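You operate a simulated robot arm through the tools that you are given. There is no shell and no other tool. Be economical: measure what you need, move in short steps, check, and stop when the job is done.

Carry out the task below with a simulated robot arm. There is one attempt and no reset: what you move stays moved.

## Task
Stack the 4 TB drive from the top of the prep table on top of the 8 TB drive.

Only the result counts: the job must be done as asked and must still hold three seconds after the hand-in. Knocking over, shifting, dropping, spilling or breaking anything else fails it.

## Robot
A 6-joint arm with a two-finger parallel gripper, fixed in place. Base frame: the origin is at the foot of the arm, x ahead of it, y to its left, z up; the work surface is at about z = 0. Units: mm, degrees, N and s.
With the tool pointing down near the work surface it reaches from about 180 to 460 mm from the base axis. Its first joint turns from -70.0 to 70.0 degrees. Payload 1.9 kg.
The tool frame sits at the grasp point between the pads (the TCP): z along the fingers, y along the line on which they close. The tips reach 23 mm beyond it. The gripper opens to 94 mm. The fingers are 38 mm wide and 10 mm thick; the gripper's body (54 by 96 mm) begins 39 mm behind the TCP.
Orientation is that of the tool frame in the base frame, as a unit quaternion [x, y, z, w]. With the fingers straight down and closing along the base's y, the tool's x points along the base's -x, its y along +y and its z along -z.

## Interface
- The arm moves only by the tool step_arm. Its argument "steps" is a list of rows, each an object of numbers (a shift or turn left out is 0, a gripper value left out holds the last): "jaw": the closure in counts, from 0 (fully open) to 255 (shut); "tx", "ty", "tz": the shift along the base's x, y, z in units of 30 mm (1.0 is 30 mm); "spin": the turn about the base's z in units of 6 degrees (1.0 is 6 degrees). In form: [{"jaw": .., "tx": .., "ty": .., "tz": .., "spin": ..}, ...]. A call has 1 to 10 rows; each row shifts and turns the commanded pose from where the row before left it. A call with a number of a shift or a turn outside -1 to 1 is refused whole. Each row takes 0.2 s and may step no farther than 50 mm and 8.6 degrees from the row before; otherwise, or with a gripper value out of range, the whole call is refused. A pose out of reach is approached as far as the arm can. The call stops where the force on the tool passes 40 N (or 10 N more than at its start, if that is more) or the arm is blocked; 0.2 s more then pass. Each finger travels about 108 mm/s and halts on what it meets, pressing with about 33 N; the grip force reading is that of the motor and also rises with nothing between the fingers. The clock runs only during rows and for 0.2 s after the last one: add rows that do not move to give the fingers time. It gives the time, the measured TCP pose, the force on the tool (base axes), the opening and the grip force at its end, in the units of the frame above (readings bear some noise), and new pictures: "views" is both (left out), scene, wrist or none.
- Cameras (640 x 400 px; columns grow to the right, rows downward): "scene" is fixed at [66.5, 321.9, 417.7]; the picture's right is [-0.66, -0.75, 0.00], its down [-0.47, 0.41, -0.78] and it looks along [0.59, -0.51, -0.63] (base axes); focal length 214 px, centre (320, 200). "wrist" rides on the gripper at [86, 16, -74] in the tool frame; the picture's right is [-0.18, 0.98, 0.00], its down [-0.58, -0.11, -0.81] and it looks along [-0.79, -0.15, 0.59] (tool axes); focal length 243 px, centre (320, 200). There is no depth. A picture from a camera that has moved, and an enlarged one, comes with that camera's place and axes in the base frame and with its lens.
- enlarge(camera, box): a new picture of the part [left, top, right, bottom] of that camera's present view, enlarged. The clock stands still meanwhile.
- job_done(): hands the job in; it is judged then, once.

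Work in short steps. Places have to be worked out from the pictures, the camera data and where the tool is seen: move nearer, look again, correct. Check each grasp and each placing, and mend what went wrong. You have 90 turns and 170 pictures in all, those below and enlarged ones among them. Open the gripper and draw the arm clear of the work before you hand the job in, unless the task says otherwise; then end with one line.

The tools are called after "Emit:" by a JSON object that holds its "fn" and its "kwargs". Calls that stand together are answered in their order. step_arm: Moves the arm, as the interface text tells. Its arguments: {"type":"object","properties":{"steps":{"type":"array"},"views":{"type":"string","enum":["both","scene","wrist","none"]}},"required":["steps"]} The other tools are called the same way: enlarge (camera, box) takes an enlarged picture of a part of a camera's view; job_done () hands the job in.

At the start:

```text
time_s: 0.0
tool_pos: [345.8, 35.6, 290.5]
tcp_rot: [0.0, 1.0, -0.001, 0.0]
wrist_force: [1.0, -0.5, 0.2]
opening: 94.1
grasp_force: 0.1
```

scene: 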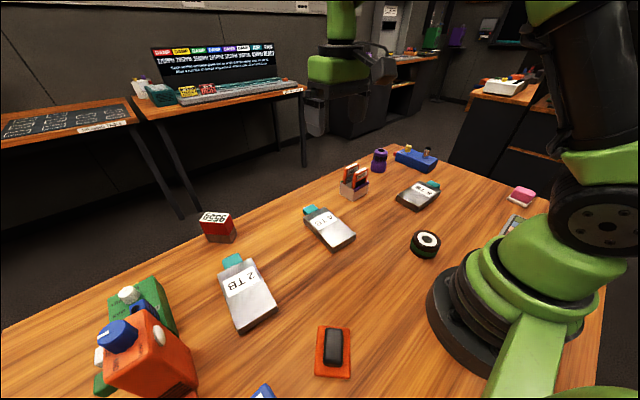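
wrist: 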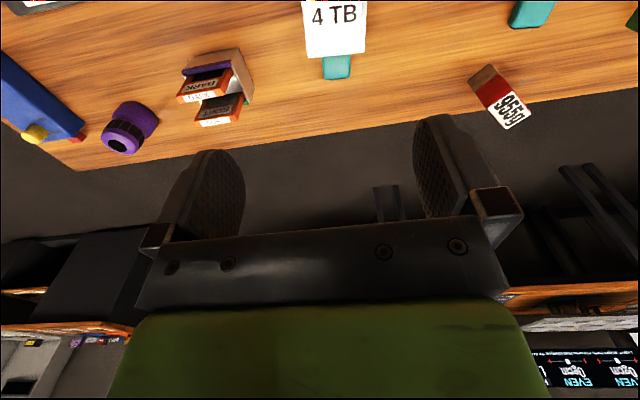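

The scene shows three drives lying on the table. I'll enlarge it to read the labels.

Emit:
{"fn": "enlarge", "kwargs": {"camera": "scene", "box": [280, 140, 460, 260]}}

Emit:
{"fn": "enlarge", "kwargs": {"camera": "scene", "box": [440, 170, 560, 250]}}

```text
3.33 times, centred on (370, 200) of scene
camera zoom: at [66.5, 321.9, 417.7], right [-0.66, -0.75, 0.0], down [-0.47, 0.41, -0.78], along [0.59, -0.51, -0.63], focal length 715 px, centre (153, 200)
```

zoom: 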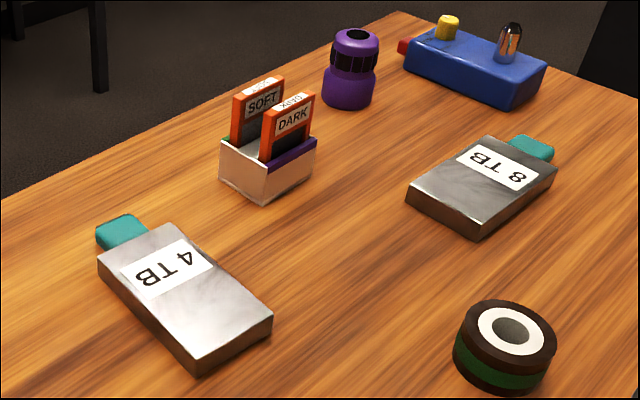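

```text
5.00 times, centred on (500, 210) of scene
camera zoom: at [66.5, 321.9, 417.7], right [-0.66, -0.75, 0.0], down [-0.47, 0.41, -0.78], along [0.59, -0.51, -0.63], focal length 1072 px, centre (-580, 150)
```

zoom: 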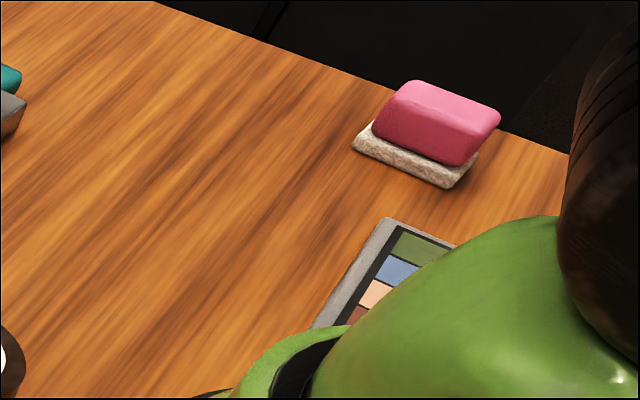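

The 4 TB drive is centred near (345, 52), with its long axis about -6° from x, roughly 72 mm wide and 18 mm thick. The 8 TB drive is near (264, -251) with its long axis along y. I'll move over the 4 TB drive, align with it and go part of the way down.

Emit:
{"fn": "step_arm", "kwargs": {"steps": [{"jaw": 0, "ty": 0.55, "spin": -0.5}, {"spin": -0.5, "tz": -0.8}, {"tz": -1}, {"tz": -1}, {"tz": -1}, {}]}}

```text
time_s: 1.4
tool_pos: [346.0, 52.1, 175.4]
tcp_rot: [0.052, 0.999, 0.0, 0.0]
wrist_force: [-0.1, -0.3, 0.6]
opening: 93.9
grasp_force: 0.1
camera wrist: at [261.4, 77.8, 251.2], right [0.29, 0.96, 0.0], down [0.57, -0.17, 0.81], along [0.77, -0.23, -0.59], focal length 243 px, centre (320, 200)
```

scene: 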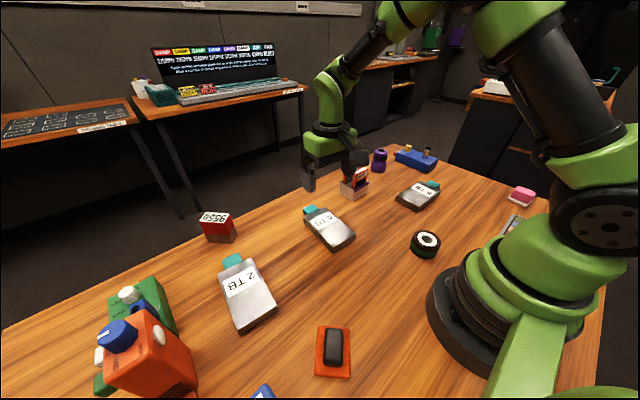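
wrist: 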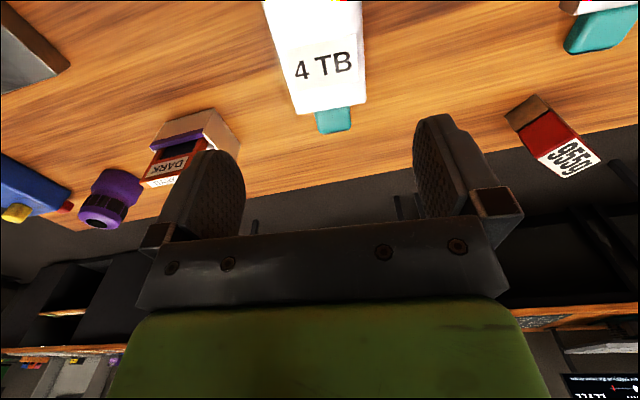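

The wrist view agrees: the drive centre is near (346, 51), at about -6°. I'll lower around it and check before the last part.

Emit:
{"fn": "step_arm", "kwargs": {"steps": [{"tz": -1}, {"tz": -1}, {"tz": -1}, {"tz": -0.8}, {}]}}

```text
time_s: 2.6
tool_pos: [347.8, 53.8, 61.0]
tcp_rot: [0.052, 0.999, 0.0, 0.0]
wrist_force: [-0.6, 0.1, 1.2]
opening: 93.8
grasp_force: 0.0
camera wrist: at [263.6, 79.4, 137.2], right [0.29, 0.96, 0.0], down [0.57, -0.17, 0.81], along [0.77, -0.23, -0.59], focal length 243 px, centre (320, 200)
```

scene: 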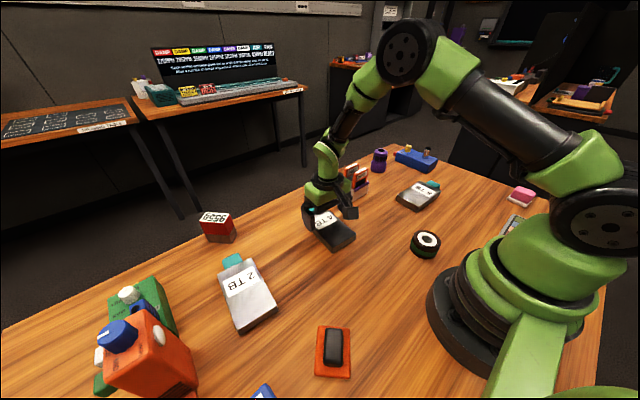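
wrist: 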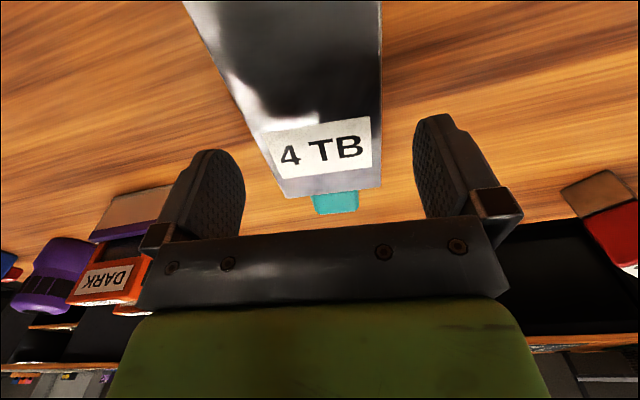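

I'm nicely centred, with a 2.5 mm y error. I'll correct that and lower to TCP z of about 26.

Emit:
{"fn": "step_arm", "kwargs": {"steps": [{"ty": -0.08, "tx": -0.05, "tz": -0.6}, {"tz": -0.55}, {}], "views": "none"}}

Emit:
{"fn": "step_arm", "kwargs": {"steps": [{"jaw": 255}, {}, {}, {}]}}

```text
time_s: 3.4
tool_pos: [346.0, 50.3, 28.7]
tcp_rot: [0.053, 0.999, 0.0, 0.0]
wrist_force: [-0.6, 0.0, 0.2]
opening: 93.8
grasp_force: 0.1
```

```text
time_s: 4.4
tool_pos: [345.1, 51.6, 28.3]
tcp_rot: [0.053, 0.999, 0.0, -0.001]
wrist_force: [1.4, -0.4, -0.4]
opening: 74.4
grasp_force: 33.1
camera wrist: at [261.0, 76.1, 103.9], right [0.29, 0.96, 0.0], down [0.57, -0.17, 0.81], along [0.77, -0.23, -0.59], focal length 243 px, centre (320, 200)
```

scene: 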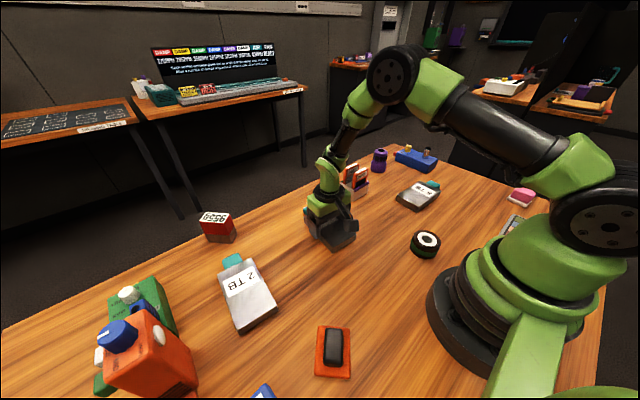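
wrist: 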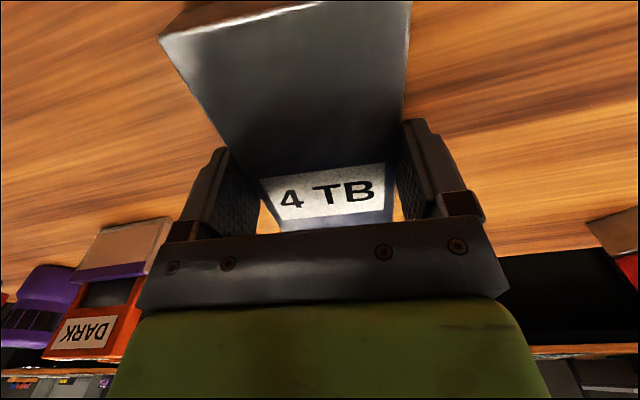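

Gripped at 74.4 mm opening. I'll lift and check the hold.

Emit:
{"fn": "step_arm", "kwargs": {"steps": [{"tz": 0.5}, {"tz": 1}, {"tz": 1}, {"tz": 1}, {"tz": 1}, {}]}}

```text
time_s: 5.8
tool_pos: [345.0, 49.6, 162.8]
tcp_rot: [0.052, 0.999, 0.0, 0.0]
wrist_force: [1.2, -0.3, -1.9]
opening: 74.3
grasp_force: 33.0
camera wrist: at [261.2, 73.8, 238.6], right [0.29, 0.96, 0.0], down [0.57, -0.17, 0.81], along [0.77, -0.23, -0.59], focal length 243 px, centre (320, 200)
```

scene: 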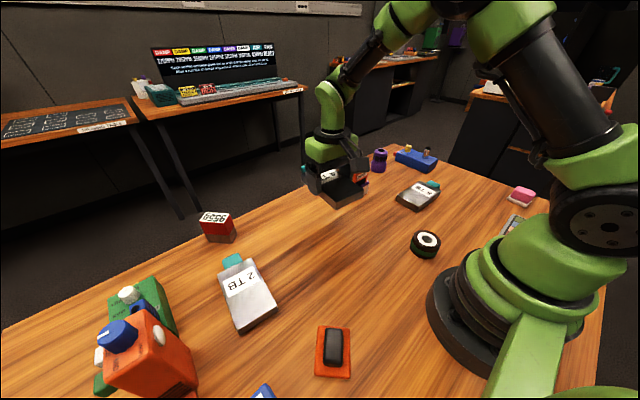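
wrist: 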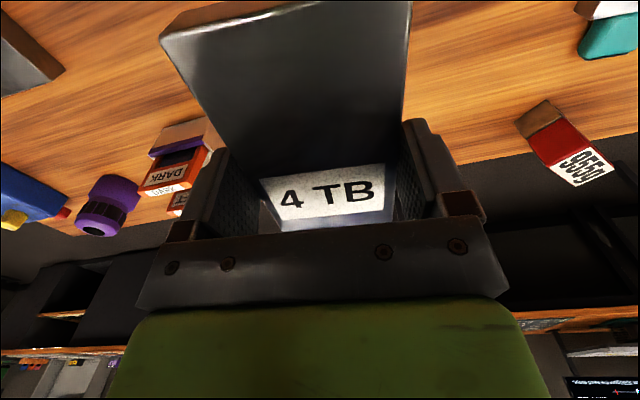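

The hold is secure. I'll carry it high towards the 8 TB drive while turning, and stop short to measure that drive.

Emit:
{"fn": "step_arm", "kwargs": {"steps": [{"tx": -0.27, "ty": -0.5, "spin": -1}, {"tx": -0.27, "ty": -0.5, "spin": -1}, {"tx": -0.27, "ty": -0.5, "spin": -1}, {"tx": -0.27, "ty": -0.5, "spin": -1}, {"tx": -0.27, "ty": -0.5, "spin": -1}, {"tx": -0.27, "ty": -0.5, "spin": -1}, {"tx": -0.27, "ty": -0.5, "spin": -1}, {"tx": -0.27, "ty": -0.5, "spin": -1}, {"tx": -0.27, "ty": -0.5, "spin": -1}, {"tx": -0.27, "ty": -0.5, "spin": -1}], "views": "none"}}

Emit:
{"fn": "step_arm", "kwargs": {"steps": [{"spin": -1}, {"spin": -1}, {"spin": -1}, {"spin": -1}, {"spin": -0.4}, {}]}}

```text
time_s: 8.0
tool_pos: [264.9, -99.6, 163.3]
tcp_rot: [0.545, 0.838, -0.001, 0.0]
wrist_force: [-0.5, -0.5, -1.3]
opening: 74.4
grasp_force: 32.8
```

```text
time_s: 9.4
tool_pos: [264.4, -100.1, 164.3]
tcp_rot: [0.722, 0.692, 0.0, 0.0]
wrist_force: [-0.1, 0.3, -1.6]
opening: 74.1
grasp_force: 33.2
camera wrist: at [284.6, -14.5, 239.0], right [0.97, -0.23, 0.0], down [-0.13, -0.58, 0.81], along [-0.18, -0.79, -0.59], focal length 243 px, centre (320, 200)
```

scene: 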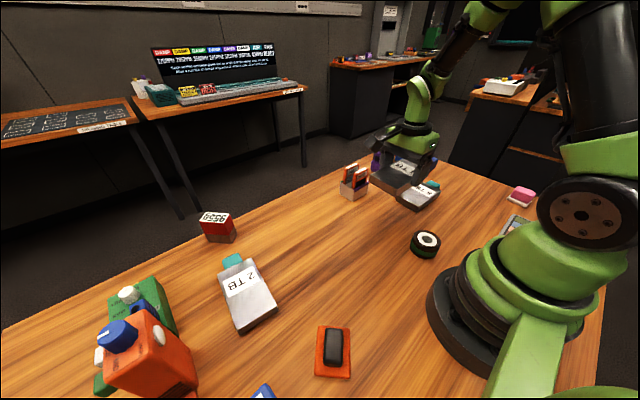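
wrist: 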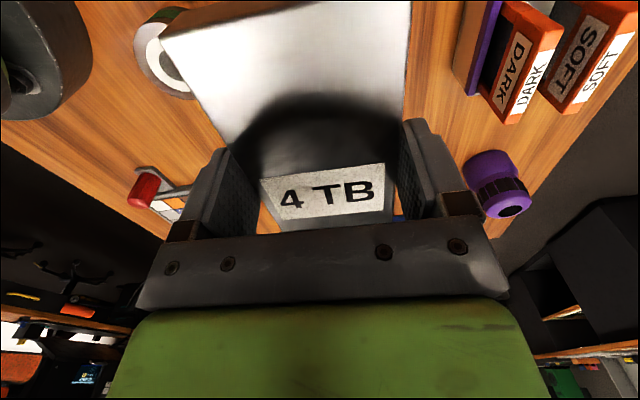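

The held drive hides the 8 TB drive from the wrist camera, so I'll enlarge the scene view instead.

Emit:
{"fn": "enlarge", "kwargs": {"camera": "scene", "box": [370, 150, 466, 210]}}

```text
6.67 times, centred on (418, 180) of scene
camera zoom: at [66.5, 321.9, 417.7], right [-0.66, -0.75, 0.0], down [-0.47, 0.41, -0.78], along [0.59, -0.51, -0.63], focal length 1430 px, centre (-333, 333)
```

zoom: 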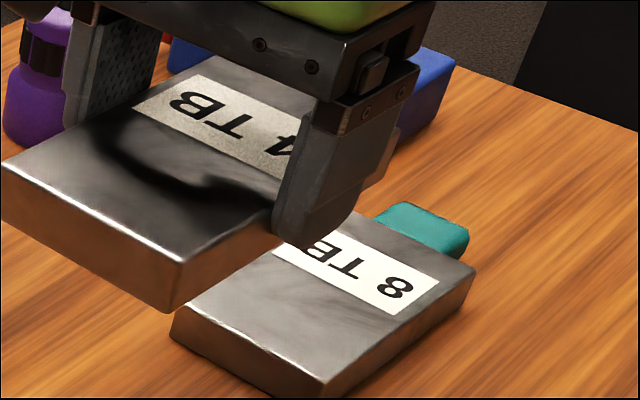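

Both the 8 TB centre (263.5, -251) and the held drive (centred on the TCP) fit the earlier estimate, and the yaws match within about 1°. I'll move over it and lower to z of about 72.

Emit:
{"fn": "step_arm", "kwargs": {"steps": [{"ty": -1, "tx": -0.05}, {"ty": -1}, {"ty": -1}, {"ty": -1}, {"ty": -1}, {"tz": -1}, {"tz": -1}, {"tz": -1}, {}]}}

Emit:
{"fn": "enlarge", "kwargs": {"camera": "scene", "box": [370, 150, 466, 210]}}

```text
time_s: 11.4
tool_pos: [264.3, -249.0, 74.5]
tcp_rot: [0.722, 0.692, 0.0, 0.001]
wrist_force: [0.9, 1.0, -0.3]
opening: 74.5
grasp_force: 33.6
camera wrist: at [284.2, -164.2, 148.7], right [0.97, -0.22, 0.0], down [-0.13, -0.58, 0.81], along [-0.18, -0.79, -0.59], focal length 243 px, centre (320, 200)
```

scene: 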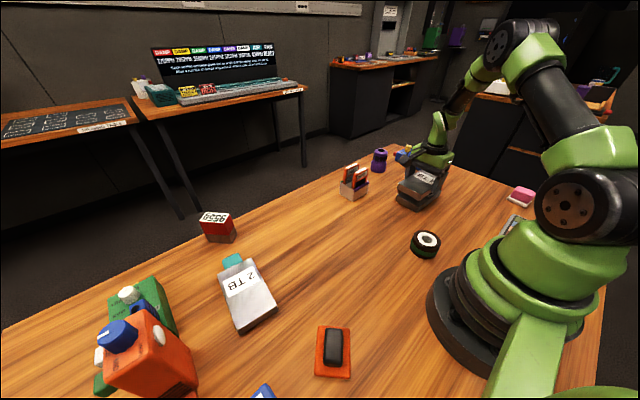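
wrist: 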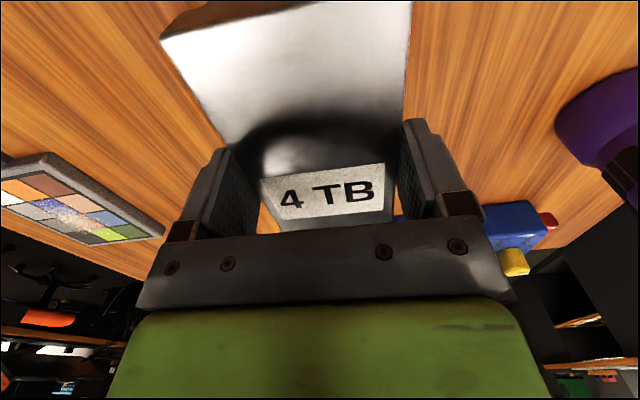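

```text
6.67 times, centred on (418, 180) of scene
camera zoom: at [66.5, 321.9, 417.7], right [-0.66, -0.75, 0.0], down [-0.47, 0.41, -0.78], along [0.59, -0.51, -0.63], focal length 1430 px, centre (-333, 333)
```

zoom: 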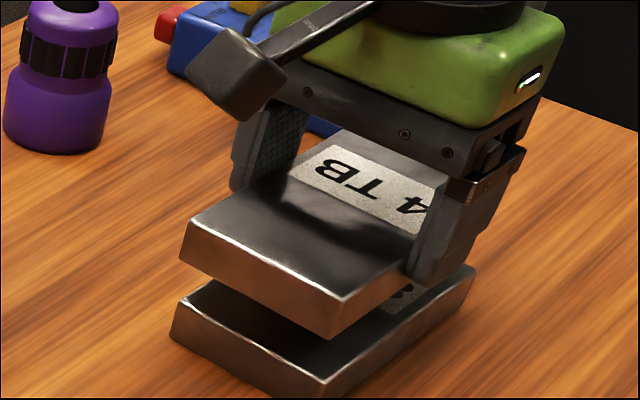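

The held drive sits about 3 mm in +x and 3 mm in +y of the lower one. I'll correct that and lower to just above contact.

Emit:
{"fn": "step_arm", "kwargs": {"steps": [{"tx": -0.1, "ty": -0.1}, {"tz": -0.4}, {"tz": -0.35}, {}], "views": "none"}}

Emit:
{"fn": "enlarge", "kwargs": {"camera": "scene", "box": [370, 150, 466, 210]}}

```text
time_s: 12.4
tool_pos: [259.9, -252.9, 51.2]
tcp_rot: [0.722, 0.692, -0.001, 0.0]
wrist_force: [-0.4, 0.2, -1.5]
opening: 74.4
grasp_force: 32.9
```

```text
6.67 times, centred on (418, 180) of scene
camera zoom: at [66.5, 321.9, 417.7], right [-0.66, -0.75, 0.0], down [-0.47, 0.41, -0.78], along [0.59, -0.51, -0.63], focal length 1430 px, centre (-333, 333)
```

zoom: 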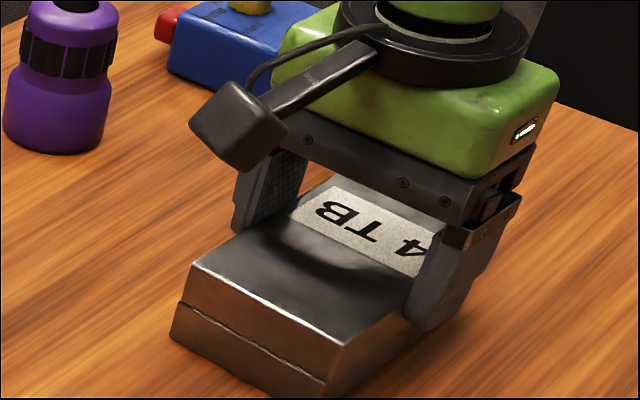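

The drives are aligned to about 1 mm with a gap of a few mm. I'll lower gently.

Emit:
{"fn": "step_arm", "kwargs": {"steps": [{"tz": -0.05}, {"tz": -0.05}, {}], "views": "none"}}

Emit:
{"fn": "enlarge", "kwargs": {"camera": "scene", "box": [390, 170, 438, 200]}}

```text
time_s: 13.1
tool_pos: [259.6, -253.9, 49.5]
tcp_rot: [0.722, 0.692, 0.0, 0.001]
wrist_force: [-2.1, 1.4, 8.3]
opening: 74.5
grasp_force: 32.8
stopped in row 3: the force on the tool passed its limit (the readings are from after the stop); the commanded pose is now the measured one
```

```text
13.33 times, centred on (414, 185) of scene
camera zoom: at [66.5, 321.9, 417.7], right [-0.66, -0.75, 0.0], down [-0.47, 0.41, -0.78], along [0.59, -0.51, -0.63], focal length 2860 px, centre (-933, 400)
```

zoom: 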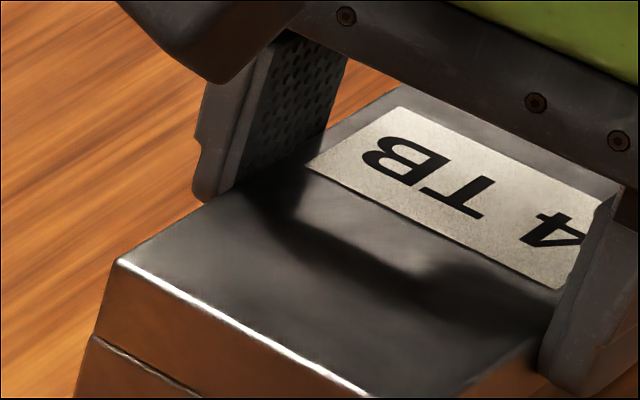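

Contact is made and the upper drive is seated. I'll release and look.

Emit:
{"fn": "step_arm", "kwargs": {"steps": [{"jaw": 150}, {"jaw": 0}, {}, {}], "views": "none"}}

Emit:
{"fn": "enlarge", "kwargs": {"camera": "scene", "box": [370, 150, 466, 210]}}

```text
time_s: 14.1
tool_pos: [259.3, -254.5, 50.0]
tcp_rot: [0.721, 0.692, 0.0, 0.001]
wrist_force: [-0.2, -0.4, 0.3]
opening: 94.0
grasp_force: 0.1
```

```text
6.67 times, centred on (418, 180) of scene
camera zoom: at [66.5, 321.9, 417.7], right [-0.66, -0.75, 0.0], down [-0.47, 0.41, -0.78], along [0.59, -0.51, -0.63], focal length 1430 px, centre (-333, 333)
```

zoom: 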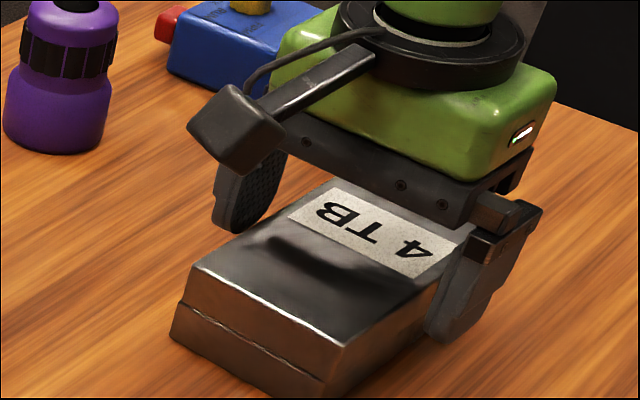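

The gripper is free and the stack looks level. I'll rise straight up and back off.

Emit:
{"fn": "step_arm", "kwargs": {"steps": [{"tz": 0.5}, {"tz": 1}, {"tz": 1}, {"tz": 1}, {"tz": 1}, {"ty": 1}, {"ty": 1}, {"ty": 1}, {"ty": 1}, {}]}}

Emit:
{"fn": "enlarge", "kwargs": {"camera": "scene", "box": [370, 150, 466, 210]}}

```text
time_s: 16.3
tool_pos: [259.2, -133.6, 183.7]
tcp_rot: [0.722, 0.692, 0.0, 0.002]
wrist_force: [-0.2, 0.2, -0.5]
opening: 94.1
grasp_force: 0.0
camera wrist: at [280.7, -48.1, 259.6], right [0.97, -0.23, 0.0], down [-0.14, -0.57, 0.81], along [-0.18, -0.79, -0.59], focal length 243 px, centre (320, 200)
```

scene: 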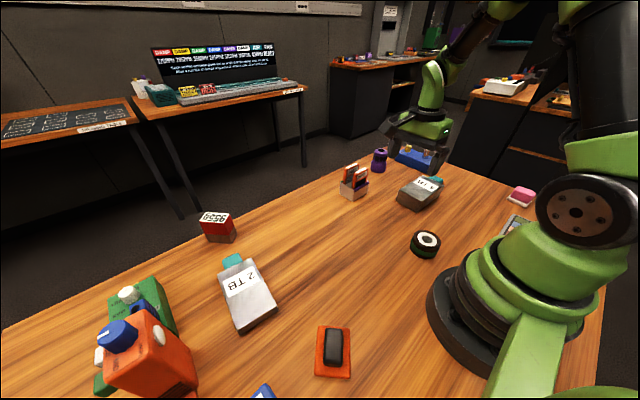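
wrist: 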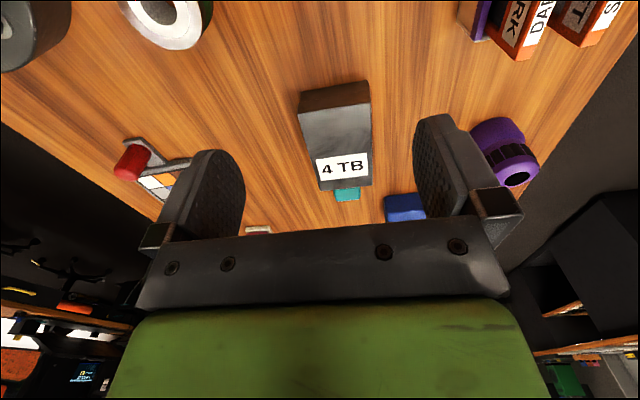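

```text
6.67 times, centred on (418, 180) of scene
camera zoom: at [66.5, 321.9, 417.7], right [-0.66, -0.75, 0.0], down [-0.47, 0.41, -0.78], along [0.59, -0.51, -0.63], focal length 1430 px, centre (-333, 333)
```

zoom: 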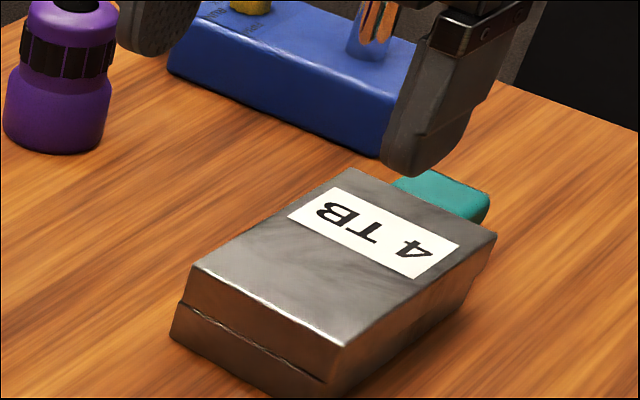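

The 4 TB drive lies squarely on the 8 TB drive, the arm is clear, and everything else is where it was. I'm handing in.

Emit:
{"fn": "job_done", "kwargs": {}}

```text
The job is handed in.
```

The 4 TB drive is stacked on top of the 8 TB drive, lined up to within a few millimetres. The gripper is open, the arm is clear, and nothing else on the table appears to have moved.
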